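You operate a simulated robot arm through the tools that you are given. There is no shell and no other tool.

You run a simulated robot arm. Do the job below in one go: nothing can be reset, and whatever is moved stays where it is left.

## Task
Wind the upright valve open by hand and set its open stop true.
Fine: clutch to HAND first; free the brass lock lever, turn the brass knob till the display reads OPEN with the disc on the stop, then lock it. The 9 kN spring stays held by the gear; hands out of the bore. Where these are worked on the way, their far stop is far enough and under half their travel is too little: brass lock lever.

It is judged by the outcome, as a careful person would: the job done as asked, and still so three seconds after it is handed in. It fails if anything else is knocked over, pushed out of place, dropped, spilled or broken.

## Robot
A 6-joint arm with a three-finger gripper, fixed in place. Base frame: the origin is at the foot of the arm, x ahead of it, y to its left, z up. Readings come in m, degrees, newtons and seconds.
Its first joint turns from -166.0 to 166.0 degrees. Payload 4.89 kg.
The tool frame sits at the grasp point between the pads (the TCP): z along the fingers, y along the line on which they close. The tips reach 0.03 m beyond it. The gripper opens to 0.164 m. The gripper's body begins 0.125 m behind the TCP.
Orientation is told as [roll, pitch, yaw] about the base's x, y, z axes, in that order, counted from this pose: with the fingers straight down and closing along the base's y, the tool's x points along the base's -x, its y along +y and its z along -z.

## Interface
- The arm moves only by the tool servo_tool. Its argument "targets" is a list that holds one entry, the list of rows, each a list of 7 numbers: the shift along the tool's x, y, z in m, then the turn, a rotation vector about the tool's x, y, z in degrees, then the opening, from 0 (shut) to 1 (fully open). In form: [[[x, y, z, ax, ay, az, fingers], ...]]. A call has 1 to 20 rows; each row is the pose to reach, as a shift and turn from the pose commanded when the call began, along the tool's axes at that moment. Rows are played at 5 a second. More than 0.05 m and 8.6 degrees between two rows, or a gripper value outside its range, and nothing of the call is played. A pose out of reach is approached as far as the arm can. The call stops where the force on the tool passes 50 N (or 10 N more than at its start, if that is more) or the arm is blocked; 0.2 s more then pass. Each finger travels about 0.108 m/s and halts on what it meets, pressing with about 39 N; the grip force reading is that of the motor and also rises with nothing between the fingers. The clock runs only during rows and for 0.2 s after the last one: add rows that repeat a pose to give the fingers time. The reply holds the time, the measured pose of the TCP, the force on the tool along the base axes, the opening and the grip force, in the units named above and with some noise, with the torque about the TCP (base axes, N m) and any sound that the robot's microphone picked up, and new pictures: "pictures" is both (left out), scene, wrist or none.
- Cameras (640 x 400 px; columns grow to the right, rows downward): "scene" is fixed at [0.0517, 0.4968, 1.5609]; the picture's right is [-0.69, -0.72, 0.00], its down [-0.23, 0.22, -0.95] and it looks along [0.68, -0.66, -0.31] (base axes); focal length 354 px, centre (320, 200). "wrist" rides on the gripper at [0.076, -0.002, -0.152] in the tool frame; the picture's right is [0.02, 1.00, 0.00], its down [-0.88, 0.02, -0.47] and it looks along [-0.47, 0.01, 0.88] (tool axes); focal length 247 px, centre (320, 200). There is no depth. A picture from a camera that has moved, and an enlarged one, comes with that camera's place and axes in the base frame and with its lens. The place of the scene camera against the robot may be out by one fixed shift of up to 0.025 m in any direction.
- lift_body(by): slides the trunk up (or, below 0, down) by that many m; the arm rides with it, the base frame stays. It gives what a move gives, with no picture.
- enlarge(camera, box): a new picture of the part [left, top, right, bottom] of that camera's present view, enlarged. The clock stands still meanwhile.
- finish_job(): hands the job in; it is judged then, once.

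Places have to be worked out from the pictures, the camera data and where the tool is seen. Open the gripper and draw the arm clear of the work before you hand the job in, unless the task says otherwise.

The tools are called after ">>>" by a JSON object that holds its "fn" and its "kwargs". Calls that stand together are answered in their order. servo_tool: Moves the arm, as the interface text tells. Its arguments: {"type":"object","properties":{"targets":{"type":"array"},"pictures":{"type":"string","enum":["both","scene","wrist","none"]}},"required":["targets"]} The other tools are called the same way: lift_body (by) slides the trunk up or down; enlarge (camera, box) takes an enlarged picture of a part of a camera's view; finish_job () hands the job in.

At the start:

```text
t: 0.0
position: [0.6673, -0.2438, 1.5299]
tcp_rot: [0.0, 0.0, 0.0]
contact_force: [-0.2, -0.4, 0.0]
ft_torque: [-0.03, 0.0, 0.02]
gripper_width: 0.1639
grip_force: 0.1
trunk travel left (down, up): [-0.275, 0.115]
```

scene: 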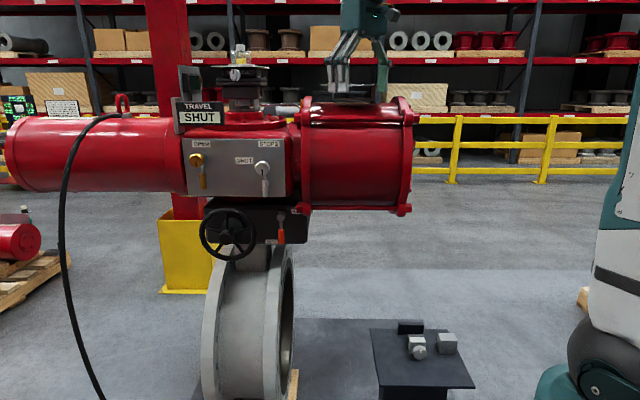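
wrist: 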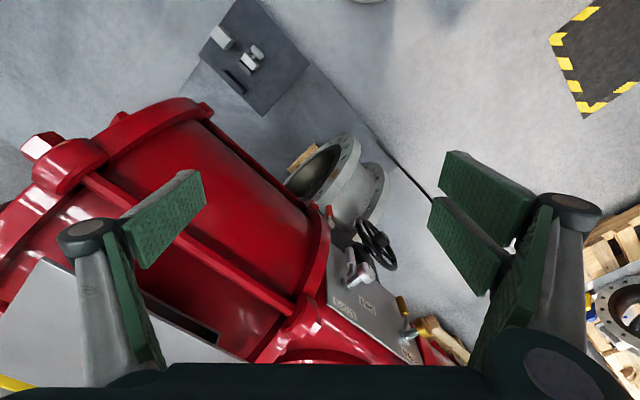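

I see a pneumatic actuator with two stops (OPEN brass, SHUT steel), a handwheel, a red clutch lever, and a travel display. I take enlarged looks at the panel first.

>>> {"fn": "enlarge", "kwargs": {"camera": "scene", "box": [160, 80, 320, 180]}}

>>> {"fn": "enlarge", "kwargs": {"camera": "scene", "box": [180, 180, 340, 280]}}

>>> {"fn": "enlarge", "kwargs": {"camera": "wrist", "box": [280, 200, 440, 300]}}

>>> {"fn": "enlarge", "kwargs": {"camera": "wrist", "box": [320, 260, 480, 360]}}

```text
4.00 times, centred on (240, 130) of scene
camera zoom: at [0.0517, 0.4968, 1.5609], right [-0.69, -0.72, 0.0], down [-0.23, 0.22, -0.95], along [0.68, -0.66, -0.31], focal length 1415 px, centre (640, 480)
```

zoom: 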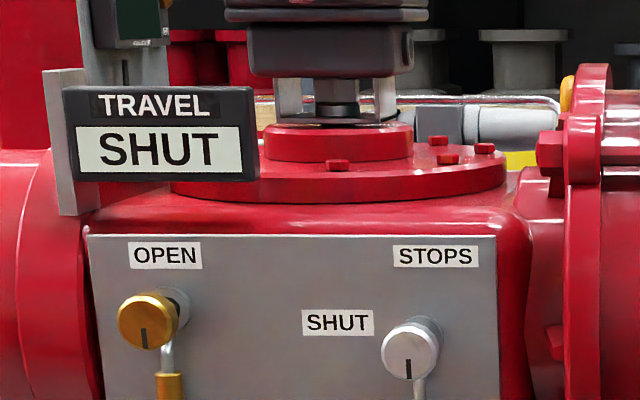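

```text
4.00 times, centred on (260, 230) of scene
camera zoom: at [0.0517, 0.4968, 1.5609], right [-0.69, -0.72, 0.0], down [-0.23, 0.22, -0.95], along [0.68, -0.66, -0.31], focal length 1415 px, centre (560, 80)
```

zoom: 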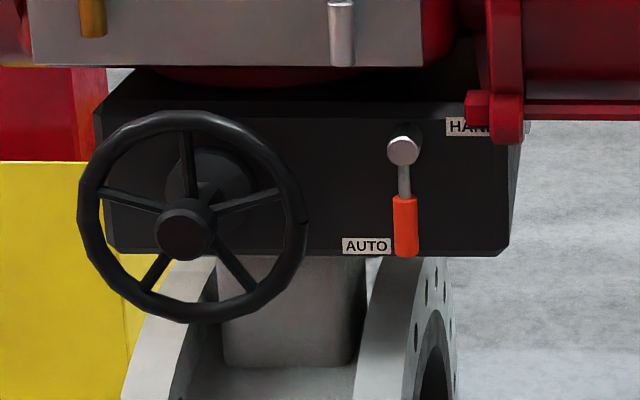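

```text
4.00 times, centred on (360, 250) of wrist
camera zoom: at [0.5905, -0.2461, 1.6843], right [-0.02, 1.0, 0.0], down [0.88, 0.02, 0.47], along [0.47, 0.01, -0.88], focal length 988 px, centre (160, 0)
```

zoom: 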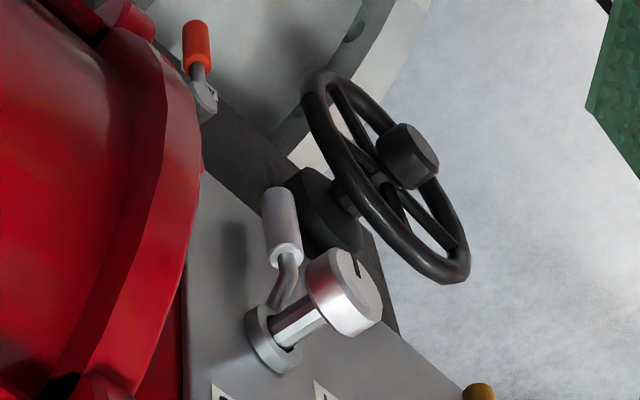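

```text
4.00 times, centred on (400, 310) of wrist
camera zoom: at [0.5905, -0.2461, 1.6843], right [-0.02, 1.0, 0.0], down [0.88, 0.02, 0.47], along [0.47, 0.01, -0.88], focal length 988 px, centre (0, -240)
```

zoom: 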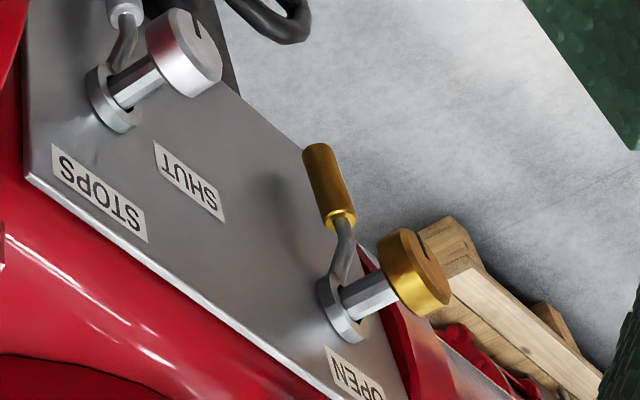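

The knobs, wheel and clutch triangulate to roughly: brass knob (1.11, 0.01, 1.33), handwheel hub (1.06, -0.04, 1.06), clutch pivot (0.97, -0.21, 1.115), with the panel facing about (-0.7, 0.71, 0). I take closer looks at the lock levers, clutch and display.

>>> {"fn": "enlarge", "kwargs": {"camera": "scene", "box": [180, 130, 300, 205]}}

>>> {"fn": "enlarge", "kwargs": {"camera": "scene", "box": [200, 30, 300, 92]}}

>>> {"fn": "enlarge", "kwargs": {"camera": "scene", "box": [360, 300, 500, 388]}}

>>> {"fn": "enlarge", "kwargs": {"camera": "wrist", "box": [390, 280, 470, 330]}}

```text
5.33 times, centred on (240, 168) of scene
camera zoom: at [0.0517, 0.4968, 1.5609], right [-0.69, -0.72, 0.0], down [-0.23, 0.22, -0.95], along [0.68, -0.66, -0.31], focal length 1886 px, centre (747, 373)
```

zoom: 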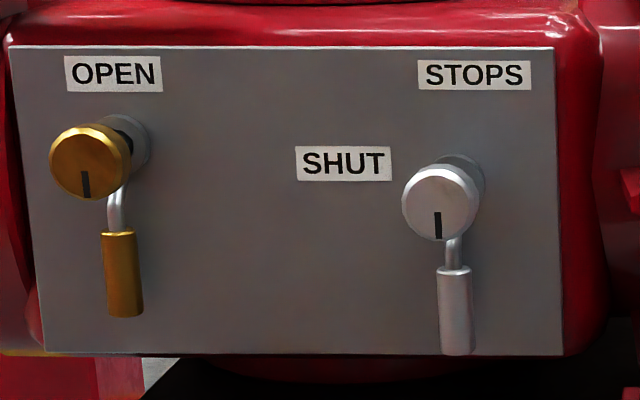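

```text
6.40 times, centred on (250, 61) of scene
camera zoom: at [0.0517, 0.4968, 1.5609], right [-0.69, -0.72, 0.0], down [-0.23, 0.22, -0.95], along [0.68, -0.66, -0.31], focal length 2264 px, centre (768, 1090)
```

zoom: 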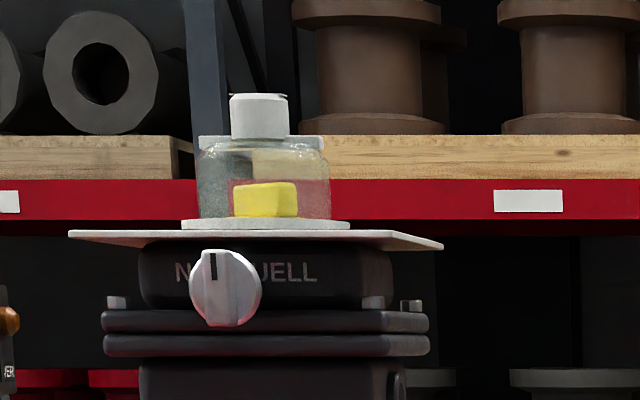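

```text
4.55 times, centred on (430, 344) of scene
camera zoom: at [0.0517, 0.4968, 1.5609], right [-0.69, -0.72, 0.0], down [-0.23, 0.22, -0.95], along [0.68, -0.66, -0.31], focal length 1608 px, centre (-180, -454)
```

zoom: 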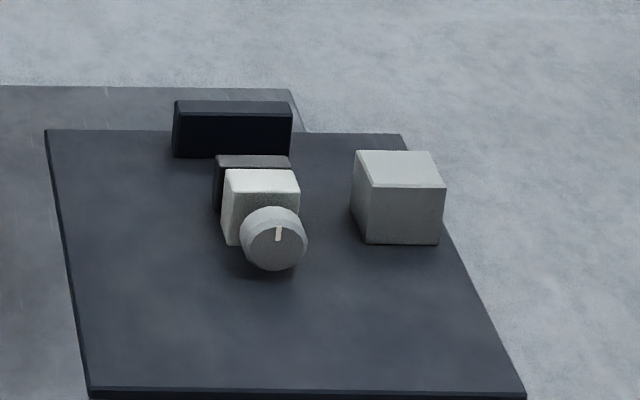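

```text
8.00 times, centred on (430, 305) of wrist
camera zoom: at [0.5905, -0.2461, 1.6843], right [-0.02, 1.0, 0.0], down [0.88, 0.02, 0.47], along [0.47, 0.01, -0.88], focal length 1976 px, centre (-560, -640)
```

zoom: 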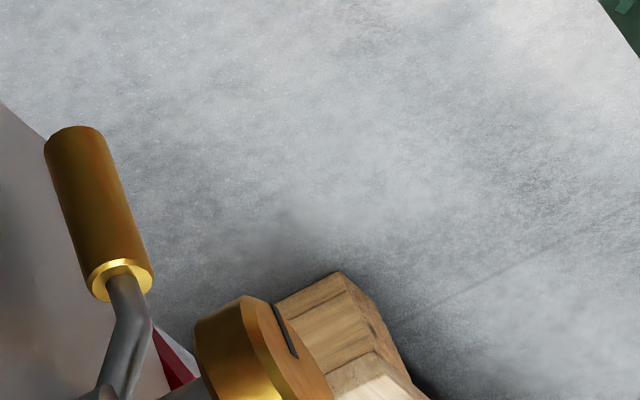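

The tool is in front of the panel with clear space ahead. I swing the tool to horizontal, pointing at the panel (tool z about (0.707,-0.707,0), camera beneath), backed off to about (0.75, 0.10, 1.40).

>>> {"fn": "servo_tool", "kwargs": {"targets": [[[-0.007, 0.029, 0.011, 2.93, -7.08, 2.93, 1], [-0.014, 0.057, 0.022, 5.87, -14.15, 5.87, 1], [-0.021, 0.086, 0.033, 8.8, -21.2, 8.8, 1], [-0.028, 0.115, 0.043, 11.7, -28.3, 11.7, 1], [-0.035, 0.143, 0.054, 14.7, -35.4, 14.7, 1], [-0.042, 0.172, 0.065, 17.6, -42.5, 17.6, 1], [-0.048, 0.2, 0.076, 20.5, -49.5, 20.5, 1], [-0.055, 0.229, 0.087, 23.5, -56.6, 23.5, 1], [-0.062, 0.258, 0.098, 26.4, -63.7, 26.4, 1], [-0.069, 0.287, 0.108, 29.3, -70.8, 29.3, 1], [-0.076, 0.315, 0.119, 32.3, -77.8, 32.3, 1], [-0.083, 0.344, 0.13, 35.2, -84.9, 35.2, 1], [-0.083, 0.344, 0.13, 35.2, -84.9, 35.2, 1]]]}}

```text
t: 2.8
position: [0.7517, 0.1006, 1.3994]
tcp_rot: [-160.6, -89.9, 115.6]
contact_force: [2.4, 1.7, -0.7]
ft_torque: [-0.09, -0.12, -0.33]
gripper_width: 0.1639
grip_force: 0.1
trunk travel left (down, up): [-0.275, 0.115]
camera wrist: at [0.6426, 0.2068, 1.3244], right [0.71, 0.71, -0.02], down [-0.32, 0.35, 0.88], along [0.63, -0.62, 0.47], focal length 247 px, centre (320, 200)
```

scene: 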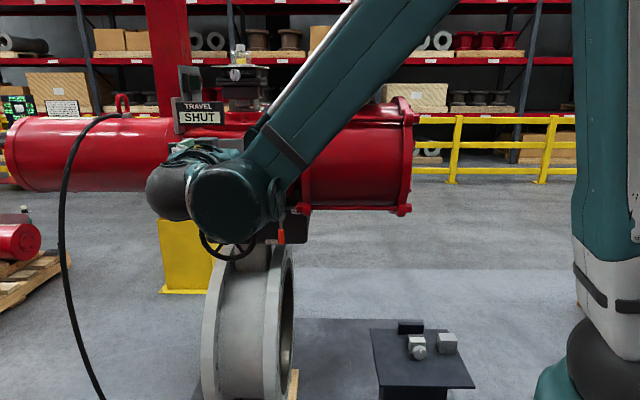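
wrist: 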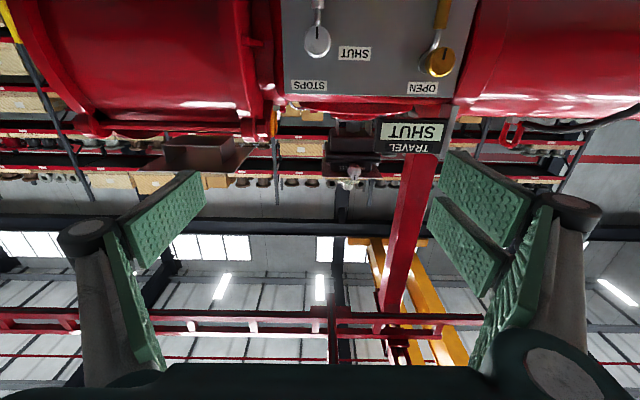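

The tool now faces the panel. I zoom on the wrist view to refine the knob, lever and label positions.

>>> {"fn": "enlarge", "kwargs": {"camera": "wrist", "box": [280, 0, 480, 125]}}

>>> {"fn": "enlarge", "kwargs": {"camera": "wrist", "box": [400, 0, 480, 50]}}

```text
3.20 times, centred on (380, 62) of wrist
camera zoom: at [0.6426, 0.2068, 1.3244], right [0.71, 0.71, -0.02], down [-0.32, 0.35, 0.88], along [0.63, -0.62, 0.47], focal length 790 px, centre (128, 640)
```

zoom: 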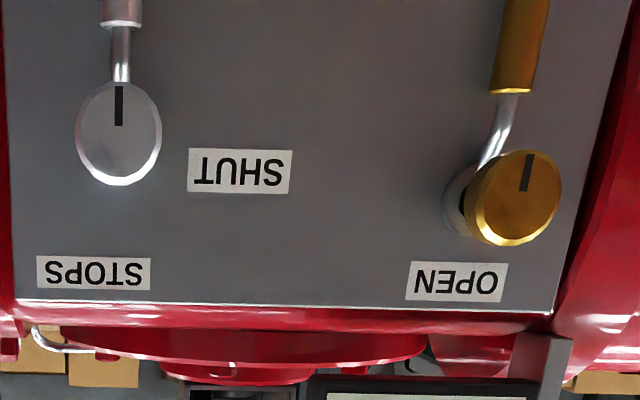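

```text
8.00 times, centred on (440, 25) of wrist
camera zoom: at [0.6426, 0.2068, 1.3244], right [0.71, 0.71, -0.02], down [-0.32, 0.35, 0.88], along [0.63, -0.62, 0.47], focal length 1976 px, centre (-640, 1600)
```

zoom: 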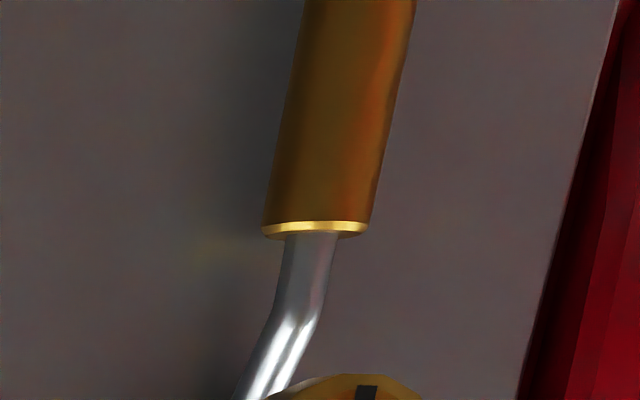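

The panel is square to the tool at 45°; brass knob face refined to about (1.118, 0.018, 1.312), silver (0.972, -0.129, 1.288). Next I lower the tool in front of the gearbox to see the clutch lever and wheel.

>>> {"fn": "servo_tool", "kwargs": {"targets": [[[0.04, 0, 0, 0, 0, 0, 1], [0.08, 0, 0, 0, 0, 0, 1], [0.12, 0, 0, 0, 0, 0, 1], [0.16, 0, 0, 0, 0, 0, 1], [0.2, 0, 0, 0, 0, 0, 1], [0.24, -0.02, 0.02, 0, 0, 0, 1], [0.28, -0.04, 0.04, 0, 0, 0, 1], [0.32, -0.06, 0.06, 0, 0, 0, 1], [0.36, -0.07, 0.08, 0, 0, 0, 1], [0.38, -0.07, 0.1, 0, 0, 0, 1], [0.38, -0.07, 0.1, 0, 0, 0, 1]]]}}

```text
t: 5.2
position: [0.8541, 0.0157, 1.1036]
tcp_rot: [-18.4, -89.8, -26.8]
contact_force: [2.3, -0.2, -0.5]
ft_torque: [-0.16, -0.17, -0.23]
gripper_width: 0.1639
grip_force: 0.0
out of reach, approached as far as the arm can: row 6, 7, 8, 9, 10, 11
trunk travel left (down, up): [-0.275, 0.115]
camera wrist: at [0.7452, 0.1228, 1.0282], right [0.71, 0.7, -0.02], down [-0.32, 0.35, 0.88], along [0.63, -0.62, 0.47], focal length 247 px, centre (320, 200)
```

scene: 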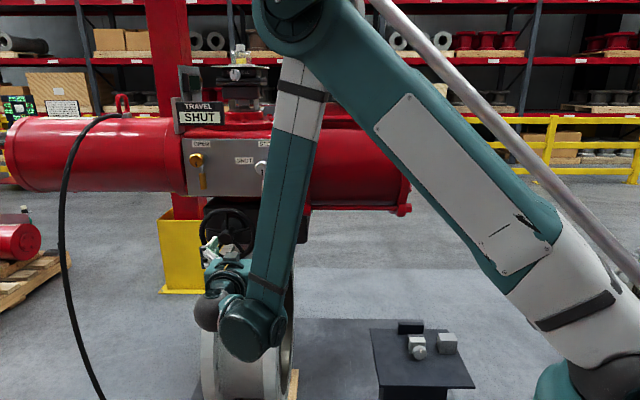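
wrist: 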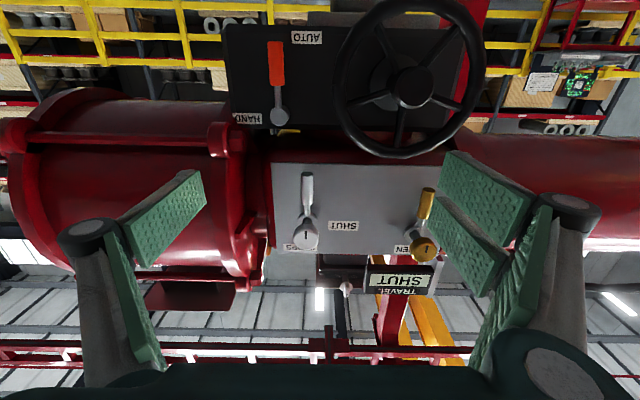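

This view shows everything: clutch lever (AUTO, hanging down), HAND label to the side, wheel and stops. The last rows were out of reach, so I'll use the trunk later; I zoom first for measurements.

>>> {"fn": "enlarge", "kwargs": {"camera": "wrist", "box": [220, 10, 348, 90]}}

>>> {"fn": "enlarge", "kwargs": {"camera": "wrist", "box": [220, 70, 348, 150]}}

>>> {"fn": "enlarge", "kwargs": {"camera": "wrist", "box": [320, 0, 496, 110]}}

>>> {"fn": "enlarge", "kwargs": {"camera": "wrist", "box": [270, 160, 462, 280]}}

```text
5.00 times, centred on (284, 50) of wrist
camera zoom: at [0.7452, 0.1228, 1.0282], right [0.71, 0.7, -0.02], down [-0.32, 0.35, 0.88], along [0.63, -0.62, 0.47], focal length 1235 px, centre (500, 950)
```

zoom: 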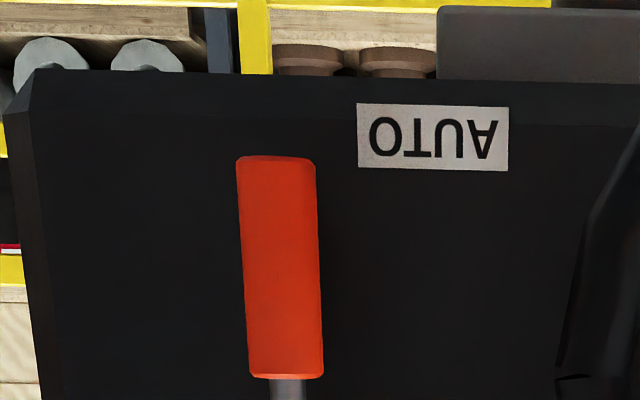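

```text
5.00 times, centred on (284, 110) of wrist
camera zoom: at [0.7452, 0.1228, 1.0282], right [0.71, 0.7, -0.02], down [-0.32, 0.35, 0.88], along [0.63, -0.62, 0.47], focal length 1235 px, centre (500, 650)
```

zoom: 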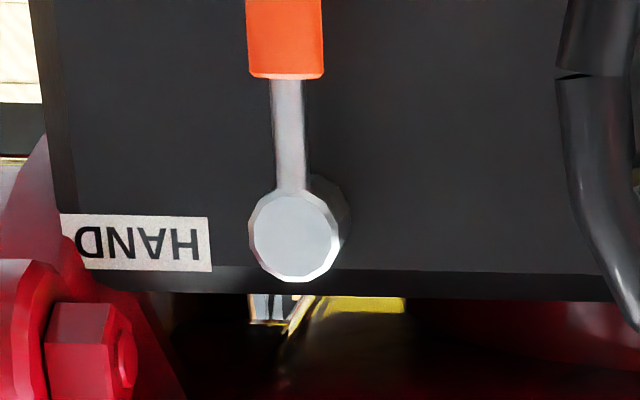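

```text
3.64 times, centred on (408, 55) of wrist
camera zoom: at [0.7452, 0.1228, 1.0282], right [0.71, 0.7, -0.02], down [-0.32, 0.35, 0.88], along [0.63, -0.62, 0.47], focal length 898 px, centre (0, 727)
```

zoom: 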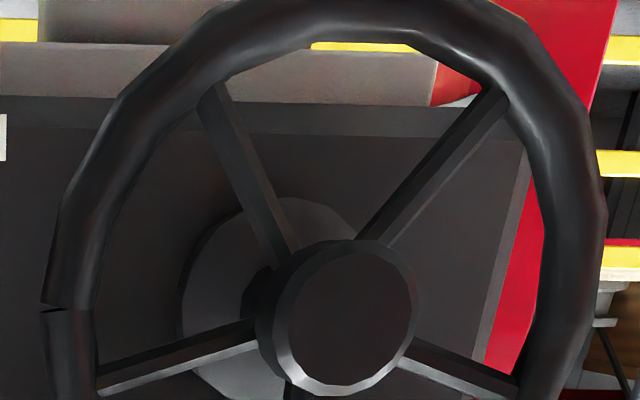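

```text
3.33 times, centred on (366, 220) of wrist
camera zoom: at [0.7452, 0.1228, 1.0282], right [0.71, 0.7, -0.02], down [-0.32, 0.35, 0.88], along [0.63, -0.62, 0.47], focal length 823 px, centre (167, 133)
```

zoom: 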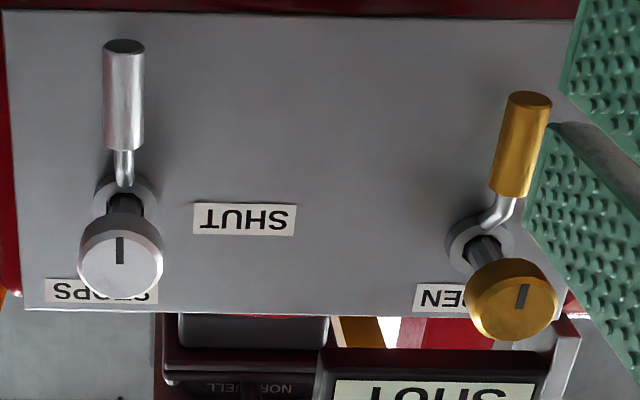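

Clutch lever grip is around (0.98, -0.205, 1.02), pivot about 0.073 m above it, gearbox face about 4 cm behind it; HAND is to its right (viewed from the front). I lower the trunk so the low clutch is well in reach.

>>> {"fn": "lift_body", "kwargs": {"by": -0.15}}

```text
t: 7.0
position: [0.8522, 0.0161, 0.9546]
tcp_rot: [-3.3, -89.8, -41.9]
contact_force: [0.3, 0.0, -0.4]
ft_torque: [0.05, 0.02, 0.0]
gripper_width: 0.1642
grip_force: 0.0
trunk travel left (down, up): [-0.125, 0.265]
```

I send a zero-shift row to learn where the commanded pose now stands.

>>> {"fn": "servo_tool", "kwargs": {"targets": [[[0, 0, 0, 0, 0, 0, 0.5], [0, 0, 0, 0, 0, 0, 0.4], [0, 0, 0, 0, 0, 0, 0.4]]], "pictures": "wrist"}}

```text
t: 7.8
position: [0.8526, 0.0158, 0.9553]
tcp_rot: [-3.9, -89.9, -41.1]
contact_force: [-0.2, 0.0, -1.3]
ft_torque: [-0.03, 0.0, -0.01]
gripper_width: 0.0657
grip_force: 0.0
trunk travel left (down, up): [-0.125, 0.265]
camera wrist: at [0.7436, 0.1231, 0.8795], right [0.71, 0.71, -0.02], down [-0.32, 0.35, 0.88], along [0.63, -0.62, 0.47], focal length 247 px, centre (320, 200)
```

wrist: 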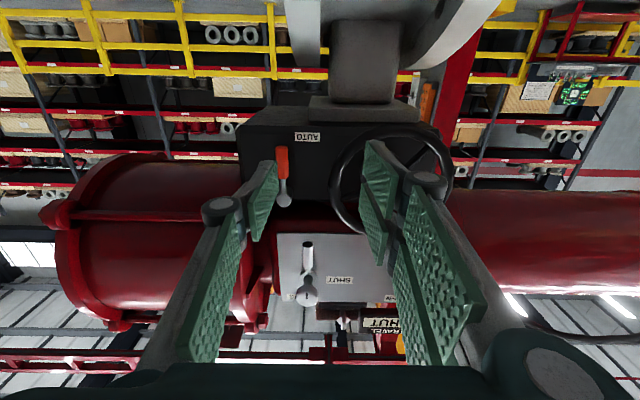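

The commanded pose follows the real one. I move to a standoff in front of the clutch lever grip, about 9 cm short of it.

>>> {"fn": "servo_tool", "kwargs": {"targets": [[[-0.015, -0.016, 0.03, 0, 0, 0, 0.4], [-0.03, -0.033, 0.06, 0, 0, 0, 0.4], [-0.045, -0.049, 0.09, 0, 0, 0, 0.4], [-0.0617, -0.0655, 0.12, 0, 0, 0, 0.4], [-0.0617, -0.0655, 0.15, 0, 0, 0, 0.4], [-0.0617, -0.0655, 0.15, 0, 0, 0, 0.4]]]}}

```text
t: 9.2
position: [0.9128, -0.1396, 1.0156]
tcp_rot: [-5.5, -89.9, -39.6]
contact_force: [-0.3, 0.7, 0.0]
ft_torque: [-0.03, 0.04, -0.02]
gripper_width: 0.0656
grip_force: 0.0
trunk travel left (down, up): [-0.125, 0.265]
camera wrist: at [0.8046, -0.032, 0.9402], right [0.71, 0.71, -0.02], down [-0.32, 0.35, 0.88], along [0.63, -0.62, 0.47], focal length 247 px, centre (320, 200)
```

scene: 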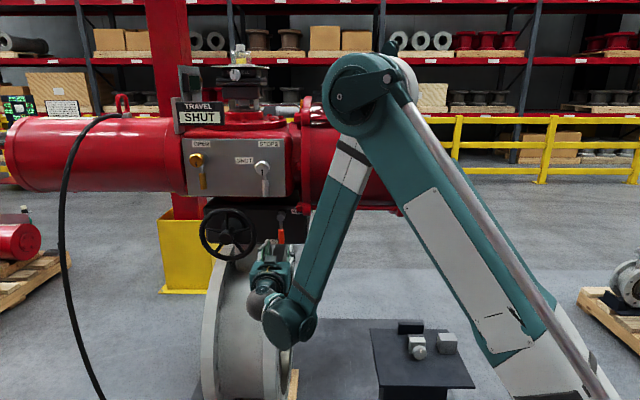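
wrist: 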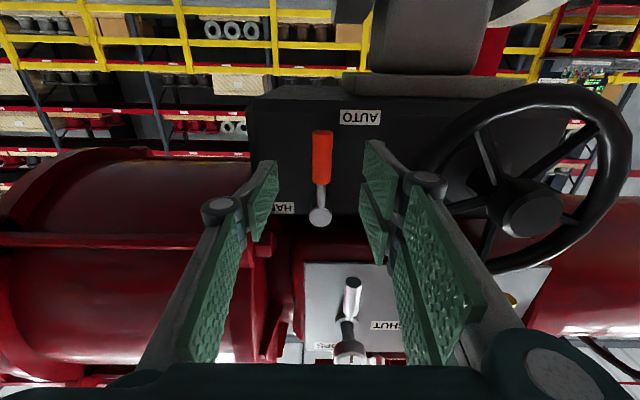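

The grip is centred ahead of the fingers as predicted. I advance 8.5 cm so the pads straddle the lever, still open.

>>> {"fn": "servo_tool", "kwargs": {"targets": [[[0, 0.001, 0.03, 0, 0, 0, 0.4], [0, 0.002, 0.06, 0, 0, 0, 0.4], [0, 0.002, 0.075, 0, 0, 0, 0.4], [0, 0.002, 0.085, 0, 0, 0, 0.4], [0, 0.002, 0.085, 0, 0, 0, 0.4]]], "pictures": "both"}}

```text
t: 10.3
position: [0.9741, -0.1951, 1.0153]
tcp_rot: [-6.2, -89.9, -39.0]
contact_force: [0.5, 0.3, 0.1]
ft_torque: [0.03, -0.03, 0.02]
gripper_width: 0.0656
grip_force: 0.1
trunk travel left (down, up): [-0.125, 0.265]
camera wrist: at [0.8654, -0.0889, 0.9406], right [0.71, 0.71, -0.02], down [-0.32, 0.35, 0.88], along [0.63, -0.62, 0.47], focal length 247 px, centre (320, 200)
```

scene: 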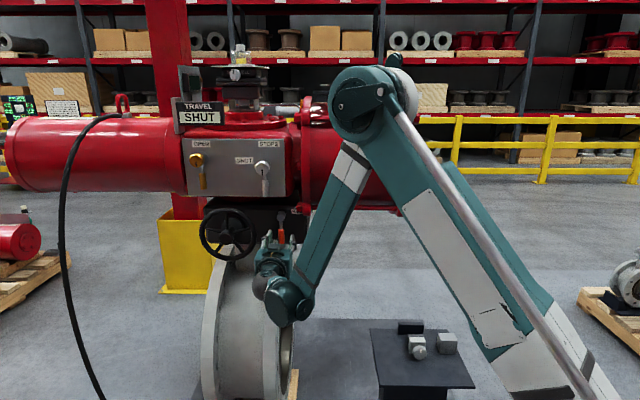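
wrist: 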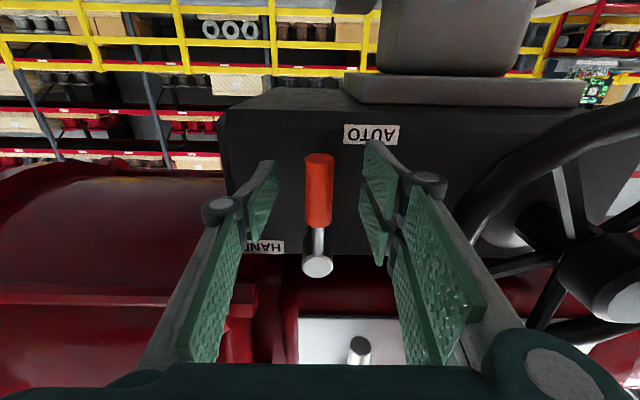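

I zoom to check the depth of the pads against the lever.

>>> {"fn": "enlarge", "kwargs": {"camera": "scene", "box": [240, 190, 336, 250]}}

>>> {"fn": "enlarge", "kwargs": {"camera": "wrist", "box": [224, 120, 416, 240]}}

```text
6.67 times, centred on (288, 220) of scene
camera zoom: at [0.0517, 0.4968, 1.5609], right [-0.69, -0.72, 0.0], down [-0.23, 0.22, -0.95], along [0.68, -0.66, -0.31], focal length 2358 px, centre (533, 67)
```

zoom: 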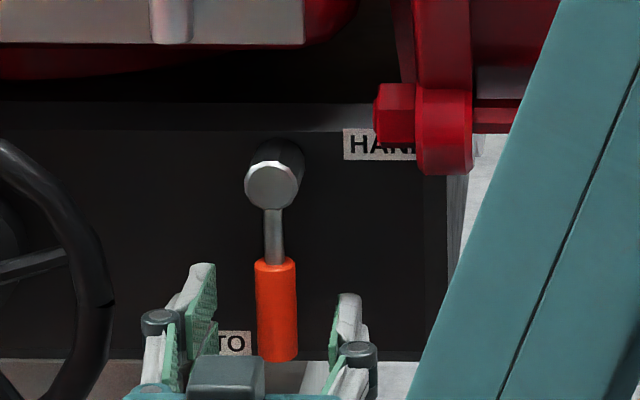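

```text
3.33 times, centred on (320, 180) of wrist
camera zoom: at [0.8654, -0.0889, 0.9406], right [0.71, 0.71, -0.02], down [-0.32, 0.35, 0.88], along [0.63, -0.62, 0.47], focal length 823 px, centre (320, 267)
```

zoom: 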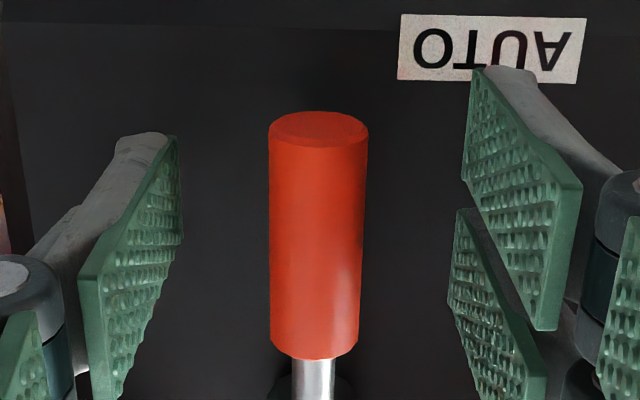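

The pads straddle the lever well, but on the swing to HAND the upper finger would run close to the red bolt. So I back off, close the gripper, and go in on the lever's left side to push it instead.

>>> {"fn": "servo_tool", "kwargs": {"targets": [[[0, 0, -0.03, 0, 0, 0, 0.4], [0, 0, -0.06, 0, 0, 0, 0.4], [0, 0.01, -0.06, 0, 0, 0, 0.2], [0, 0.025, -0.06, 0, 0, 0, 0], [0, 0.04, -0.06, 0, 0, 0, 0], [0, 0.04, -0.06, 0, 0, 0, 0], [0, 0.04, -0.06, 0, 0, 0, 0]]], "pictures": "wrist"}}

>>> {"fn": "enlarge", "kwargs": {"camera": "wrist", "box": [224, 100, 416, 220]}}

```text
t: 11.9
position: [0.9597, -0.1242, 1.0164]
tcp_rot: [-4.1, -89.8, -41.0]
contact_force: [-0.3, 0.4, -0.2]
ft_torque: [-0.01, -0.01, 0.03]
gripper_width: 0.0
grip_force: 38.5
trunk travel left (down, up): [-0.125, 0.265]
camera wrist: at [0.8498, -0.0179, 0.9408], right [0.71, 0.71, -0.02], down [-0.32, 0.35, 0.88], along [0.63, -0.62, 0.47], focal length 247 px, centre (320, 200)
```

wrist: 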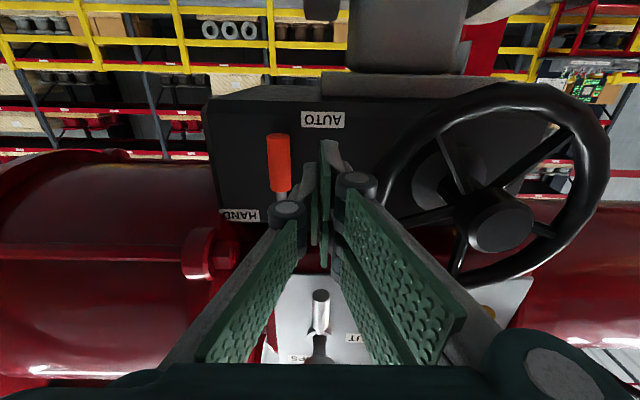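

```text
3.33 times, centred on (320, 160) of wrist
camera zoom: at [0.8498, -0.0179, 0.9408], right [0.71, 0.71, -0.02], down [-0.32, 0.35, 0.88], along [0.63, -0.62, 0.47], focal length 823 px, centre (320, 333)
```

zoom: 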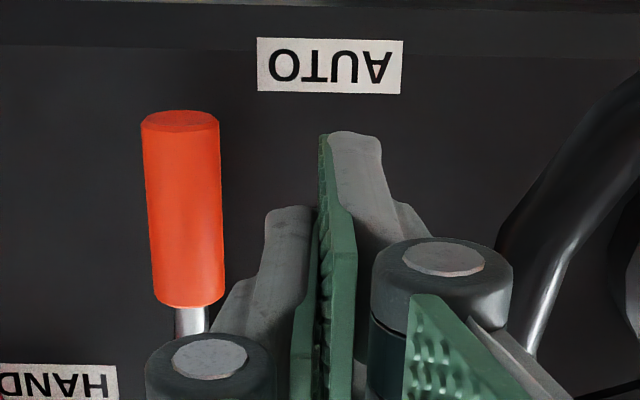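

With the gripper closed, its outer face is about 1.5 cm left of the lever. I advance to lever depth, make contact and swing the first 32°.

>>> {"fn": "servo_tool", "kwargs": {"targets": [[[0, 0, 0.03, 0, 0, 0, 0], [0, 0, 0.062, 0, 0, 0, 0], [0, -0.006, 0.062, 0, 0, 0, 0], [0, -0.013, 0.062, 0, 0, 0, 0], [0.0015, -0.0185, 0.062, 0, 0, -4, 0], [0.0031, -0.0241, 0.062, 0, 0, -8, 0], [0.004, -0.03, 0.062, 0, 0, -12, 0], [0.0047, -0.0355, 0.062, 0, 0, -16, 0], [0.0047, -0.0412, 0.062, 0, 0, -20, 0], [0.0047, -0.047, 0.062, 0, 0, -24, 0], [0.0038, -0.0527, 0.062, 0, 0, -28, 0], [0.003, -0.0584, 0.062, 0, 0, -32, 0]]]}}

>>> {"fn": "enlarge", "kwargs": {"camera": "scene", "box": [240, 190, 336, 250]}}

```text
t: 14.6
position: [0.9624, -0.2091, 1.0135]
tcp_rot: [-89.8, -58.0, 44.7]
contact_force: [0.3, 0.3, -0.1]
ft_torque: [-0.02, 0.02, -0.03]
gripper_width: 0.0002
grip_force: 38.9
trunk travel left (down, up): [-0.125, 0.265]
camera wrist: at [0.8247, -0.1308, 0.9502], right [0.59, 0.59, -0.55], down [0.01, 0.68, 0.74], along [0.81, -0.44, 0.39], focal length 247 px, centre (320, 200)
```

scene: 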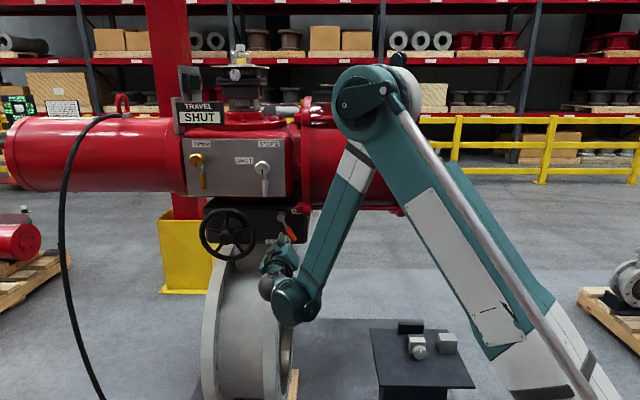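
wrist: 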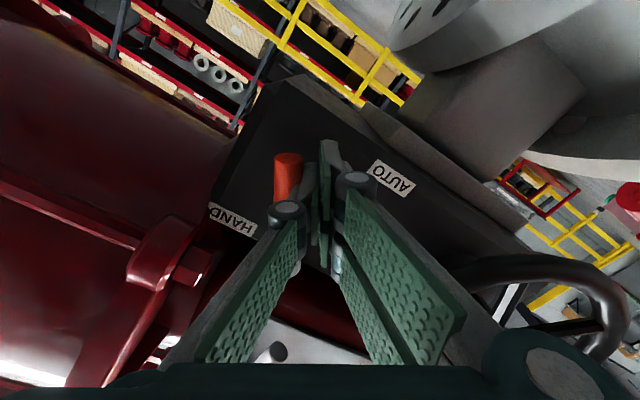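

```text
6.67 times, centred on (288, 220) of scene
camera zoom: at [0.0517, 0.4968, 1.5609], right [-0.69, -0.72, 0.0], down [-0.23, 0.22, -0.95], along [0.68, -0.66, -0.31], focal length 2358 px, centre (533, 67)
```

zoom: 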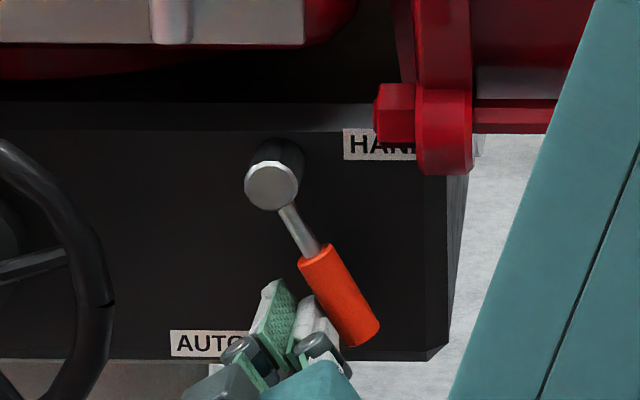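

The lever swings freely with the push. I keep following the arc to about 62°, watching the force.

>>> {"fn": "servo_tool", "kwargs": {"targets": [[[0.0013, -0.0041, 0, 0, 0, -3, 0], [0.0025, -0.0083, 0, 0, 0, -6, 0], [0.0034, -0.0125, 0, 0, 0, -9, 0], [0.0041, -0.0167, 0, 0, 0, -12, 0], [0.0046, -0.021, 0, 0, 0, -15, 0], [0.0049, -0.0254, 0, 0, 0, -18, 0], [0.0049, -0.0297, 0, 0, 0, -21, 0], [0.0047, -0.034, 0, 0, 0, -24, 0], [0.0042, -0.0383, 0, 0, 0, -27, 0], [0.0036, -0.0426, 0, 0, 0, -30, 0]]]}}

>>> {"fn": "enlarge", "kwargs": {"camera": "scene", "box": [240, 190, 336, 250]}}

```text
t: 16.8
position: [0.9348, -0.2372, 1.0324]
tcp_rot: [-89.9, -27.9, 44.8]
contact_force: [0.9, 1.2, -0.9]
ft_torque: [0.0, -0.01, -0.01]
gripper_width: 0.0
grip_force: 39.1
trunk travel left (down, up): [-0.125, 0.265]
camera wrist: at [0.7788, -0.1769, 0.9994], right [0.32, 0.32, -0.89], down [0.22, 0.89, 0.4], along [0.92, -0.33, 0.21], focal length 247 px, centre (320, 200)
```

scene: 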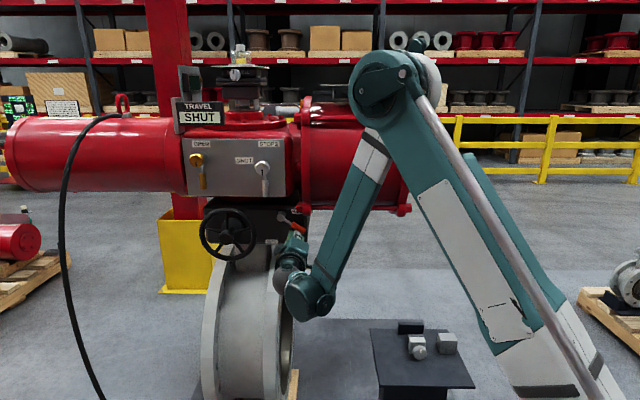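
wrist: 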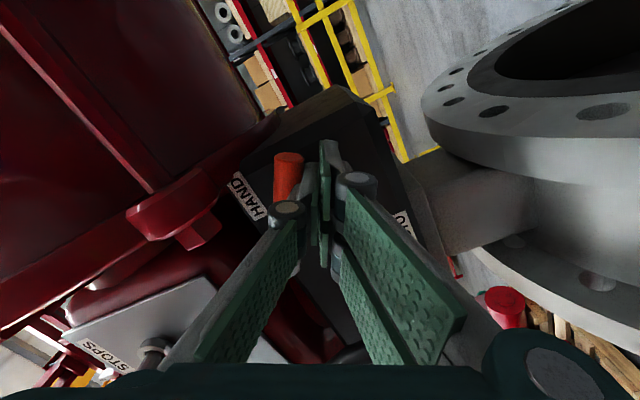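

```text
6.67 times, centred on (288, 220) of scene
camera zoom: at [0.0517, 0.4968, 1.5609], right [-0.69, -0.72, 0.0], down [-0.23, 0.22, -0.95], along [0.68, -0.66, -0.31], focal length 2358 px, centre (533, 67)
```

zoom: 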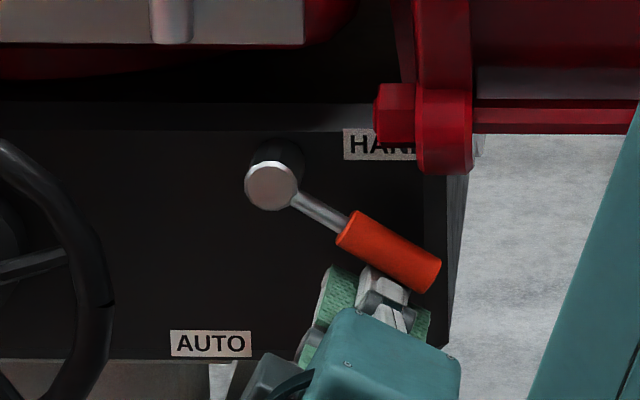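

The lever is at roughly 60° with low force. I continue in the same manner toward horizontal.

>>> {"fn": "servo_tool", "kwargs": {"targets": [[[0.0013, -0.0041, 0, 0, 0, -3, 0], [0.0025, -0.0083, 0, 0, 0, -6, 0], [0.0034, -0.0125, 0, 0, 0, -9, 0], [0.0041, -0.0167, 0, 0, 0, -12, 0], [0.0046, -0.021, 0, 0, 0, -15, 0], [0.0049, -0.0254, 0, 0, 0, -18, 0]]]}}

>>> {"fn": "enlarge", "kwargs": {"camera": "scene", "box": [240, 190, 336, 250]}}

>>> {"fn": "enlarge", "kwargs": {"camera": "wrist", "box": [180, 100, 372, 220]}}

```text
t: 17.8
position: [0.9284, -0.2439, 1.0412]
tcp_rot: [-89.5, -17.0, 44.9]
contact_force: [7.6, 2.8, -33.2]
ft_torque: [0.73, 0.1, 0.15]
gripper_width: 0.0001
grip_force: 39.3
trunk travel left (down, up): [-0.125, 0.265]
stopped in row 4: the force on the tool passed its limit at 58 N (the readings are from after the stop); the commanded pose is now the measured one
camera wrist: at [0.7688, -0.1867, 1.0218], right [0.19, 0.2, -0.96], down [0.27, 0.93, 0.24], along [0.95, -0.3, 0.12], focal length 247 px, centre (320, 200)
```

scene: 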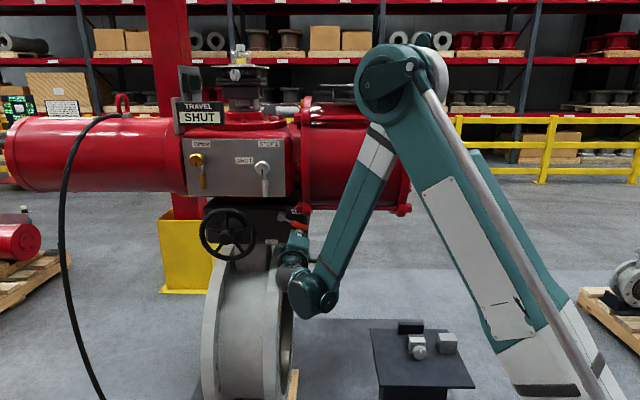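
wrist: 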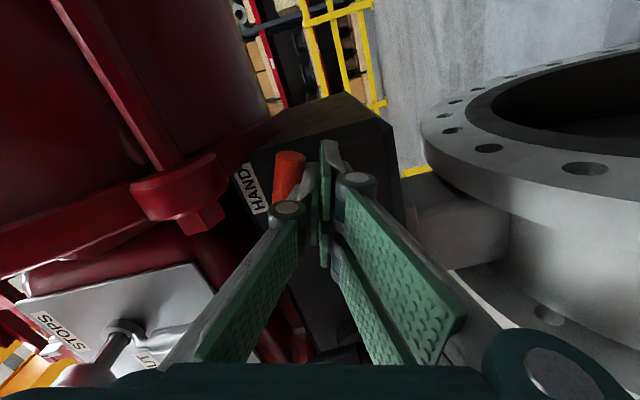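

```text
6.67 times, centred on (288, 220) of scene
camera zoom: at [0.0517, 0.4968, 1.5609], right [-0.69, -0.72, 0.0], down [-0.23, 0.22, -0.95], along [0.68, -0.66, -0.31], focal length 2358 px, centre (533, 67)
```

zoom: 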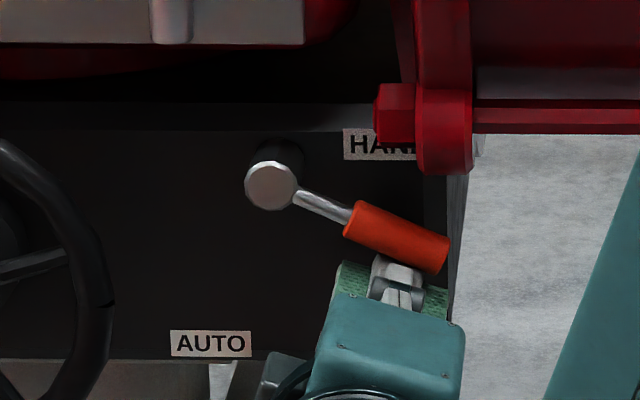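

```text
3.33 times, centred on (276, 160) of wrist
camera zoom: at [0.7688, -0.1867, 1.0218], right [0.19, 0.2, -0.96], down [0.27, 0.93, 0.24], along [0.95, -0.3, 0.12], focal length 823 px, centre (467, 333)
```

zoom: 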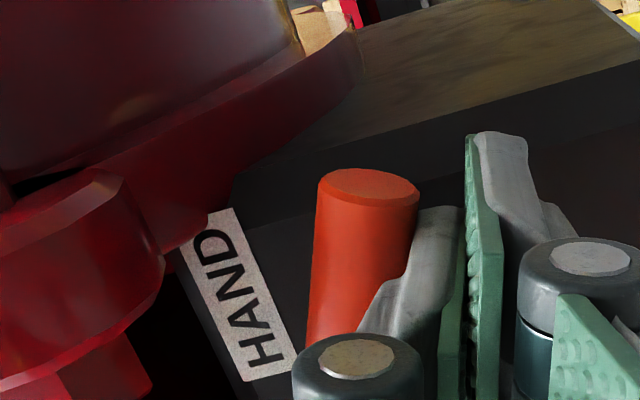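

The force rose sharply with the lever near 70° from vertical, which may be its stop. I press a little more along the arc to see whether it really is the end.

>>> {"fn": "servo_tool", "kwargs": {"targets": [[[0.0008, -0.0028, 0, 0, 0, -2, 0], [0.0017, -0.0055, 0, 0, 0, -4, 0], [0.0025, -0.0083, 0, 0, 0, -6, 0]]]}}

>>> {"fn": "enlarge", "kwargs": {"camera": "scene", "box": [240, 190, 336, 250]}}

```text
t: 18.1
position: [0.9291, -0.2418, 1.0404]
tcp_rot: [-89.4, -16.1, 44.9]
contact_force: [10.1, 1.0, -33.4]
ft_torque: [0.78, 0.09, 0.2]
gripper_width: 0.0001
grip_force: 38.9
trunk travel left (down, up): [-0.125, 0.265]
stopped in row 1: the force on the tool passed its limit at 57 N (the readings are from after the stop); the commanded pose is now the measured one
camera wrist: at [0.7684, -0.1869, 1.0232], right [0.17, 0.19, -0.97], down [0.27, 0.94, 0.23], along [0.95, -0.3, 0.11], focal length 247 px, centre (320, 200)
```

scene: 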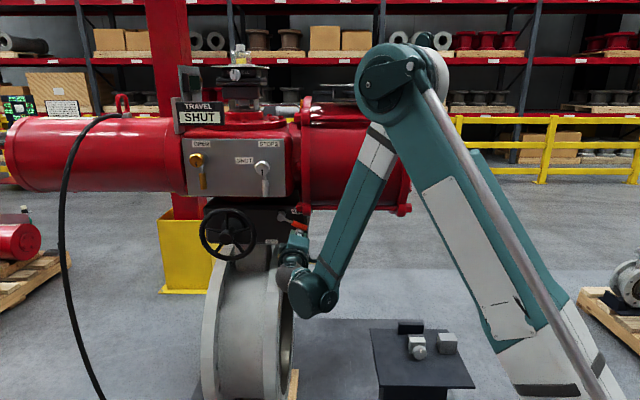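
wrist: 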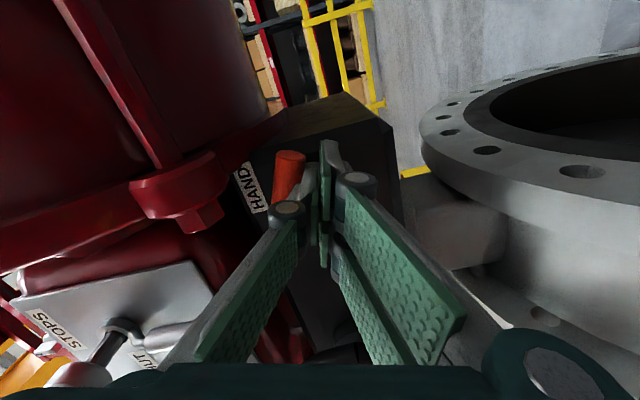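

```text
6.67 times, centred on (288, 220) of scene
camera zoom: at [0.0517, 0.4968, 1.5609], right [-0.69, -0.72, 0.0], down [-0.23, 0.22, -0.95], along [0.68, -0.66, -0.31], focal length 2358 px, centre (533, 67)
```

zoom: 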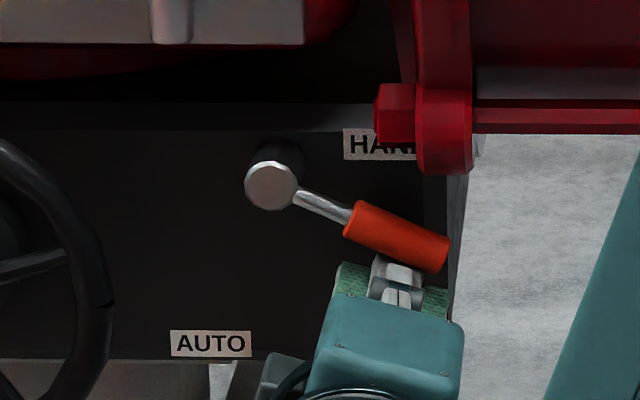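

No further movement – the lever is at its HAND stop. I ease off and retract, then check that it stays.

>>> {"fn": "servo_tool", "kwargs": {"targets": [[[0, 0.008, 0, 0, 0, 0, 0], [0, 0.02, 0, 0, 0, 0, 0], [0, 0.02, -0.04, 0, 0, 0, 0], [0, 0.02, -0.08, 0, 0, 0, 0], [0, 0.02, -0.12, 0, 0, 0, 0], [0, 0.02, -0.15, 0, 0, 0, 0], [0, 0.02, -0.15, 0, 0, 8, 0], [0, 0.02, -0.15, 0, 0, 16, 0], [0, 0.02, -0.15, 0, 0, 24, 0], [0, 0.02, -0.15, 0, 0, 32, 0], [0, 0.02, -0.15, 0, 0, 40, 0], [0, 0.02, -0.15, 0, 0, 48, 0], [0, 0.02, -0.15, 0, 0, 56, 0], [0, 0.02, -0.15, 0, 0, 64, 0], [0, 0.02, -0.15, 0, 0, 72, 0]]]}}

>>> {"fn": "enlarge", "kwargs": {"camera": "scene", "box": [180, 180, 340, 280]}}

```text
t: 21.3
position: [0.824, -0.1318, 1.0245]
tcp_rot: [-76.7, -88.3, 31.6]
contact_force: [-0.5, 0.4, 0.6]
ft_torque: [0.0, 0.02, 0.01]
gripper_width: 0.0
grip_force: 38.7
trunk travel left (down, up): [-0.125, 0.265]
camera wrist: at [0.7129, -0.0275, 0.9507], right [0.71, 0.71, -0.05], down [-0.3, 0.36, 0.88], along [0.64, -0.61, 0.47], focal length 247 px, centre (320, 200)
```

scene: 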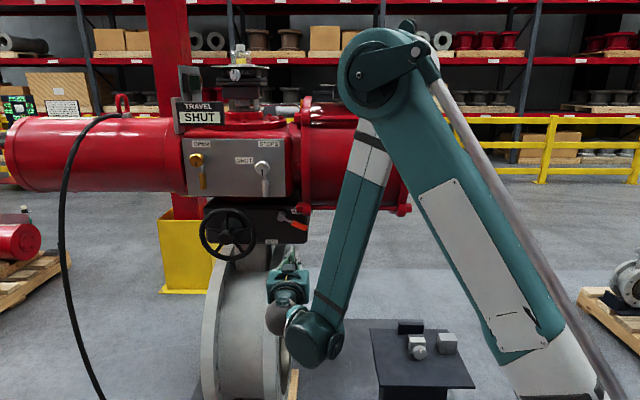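
wrist: 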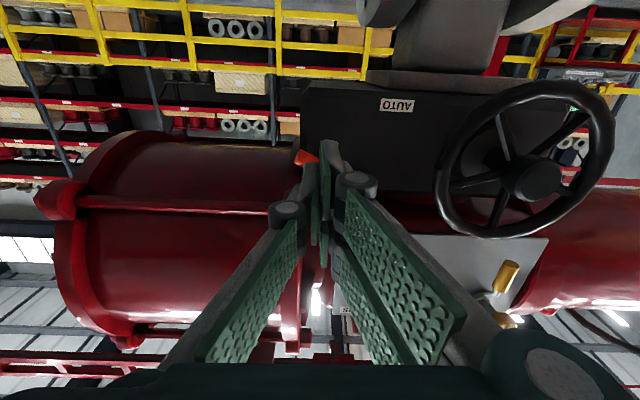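

```text
4.00 times, centred on (260, 230) of scene
camera zoom: at [0.0517, 0.4968, 1.5609], right [-0.69, -0.72, 0.0], down [-0.23, 0.22, -0.95], along [0.68, -0.66, -0.31], focal length 1415 px, centre (560, 80)
```

zoom: 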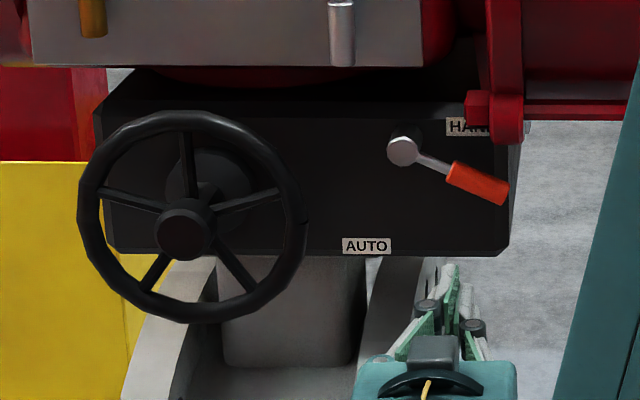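

The clutch lever stays at HAND. Now the handwheel (rim centre radius about 0.094 m around (1.07,-0.035,1.04)); I move to a standoff in front of its left rim, opening the fingers for a view.

>>> {"fn": "servo_tool", "kwargs": {"targets": [[[0, 0.04, 0, 0, 0, 1.7, 0], [0, 0.08, 0, 0, 0, 1.7, 0.1], [0, 0.12, 0, 0, 0, 1.7, 0.2], [0, 0.16, 0, 0, 0, 1.7, 0.4], [0, 0.2, 0, 0, 0, 1.7, 0.4], [0, 0.24, 0, 0, 0, 1.7, 0.4], [0, 0.28, 0, 0, 0, 1.7, 0.4], [0, 0.32, 0, 0, 0, 1.7, 0.4], [0, 0.3366, 0, 0, 0, 1.7, 0.4], [0, 0.3366, 0, 0, 0, 1.7, 0.4]]]}}

>>> {"fn": "enlarge", "kwargs": {"camera": "wrist", "box": [128, 0, 448, 200]}}

```text
t: 23.5
position: [1.0631, 0.1051, 1.0143]
tcp_rot: [-21.3, -89.5, -23.8]
contact_force: [0.5, -0.3, -0.8]
ft_torque: [-0.03, -0.04, -0.02]
gripper_width: 0.0659
grip_force: 0.2
trunk travel left (down, up): [-0.125, 0.265]
camera wrist: at [0.9523, 0.2116, 0.9397], right [0.71, 0.71, -0.02], down [-0.32, 0.34, 0.88], along [0.63, -0.62, 0.47], focal length 247 px, centre (320, 200)
```

scene: 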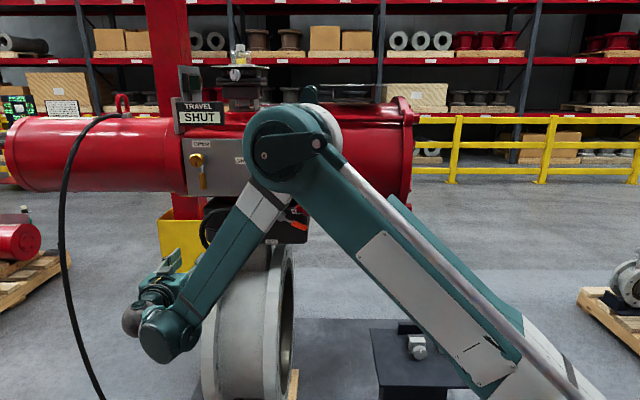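
wrist: 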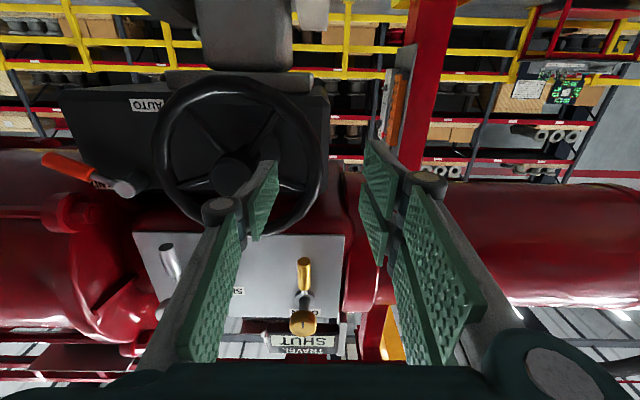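

```text
2.00 times, centred on (288, 100) of wrist
camera zoom: at [0.9523, 0.2116, 0.9397], right [0.71, 0.71, -0.02], down [-0.32, 0.34, 0.88], along [0.63, -0.62, 0.47], focal length 494 px, centre (384, 400)
```

zoom: 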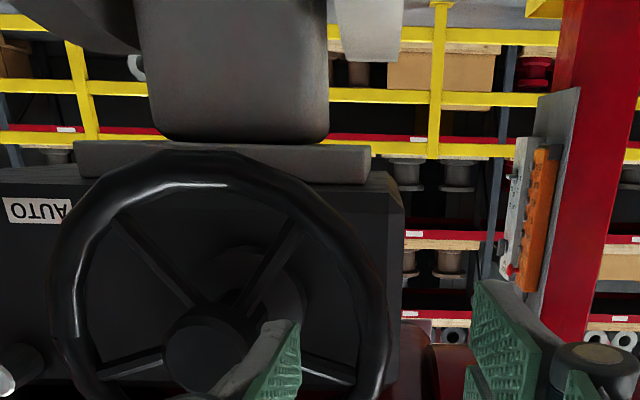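

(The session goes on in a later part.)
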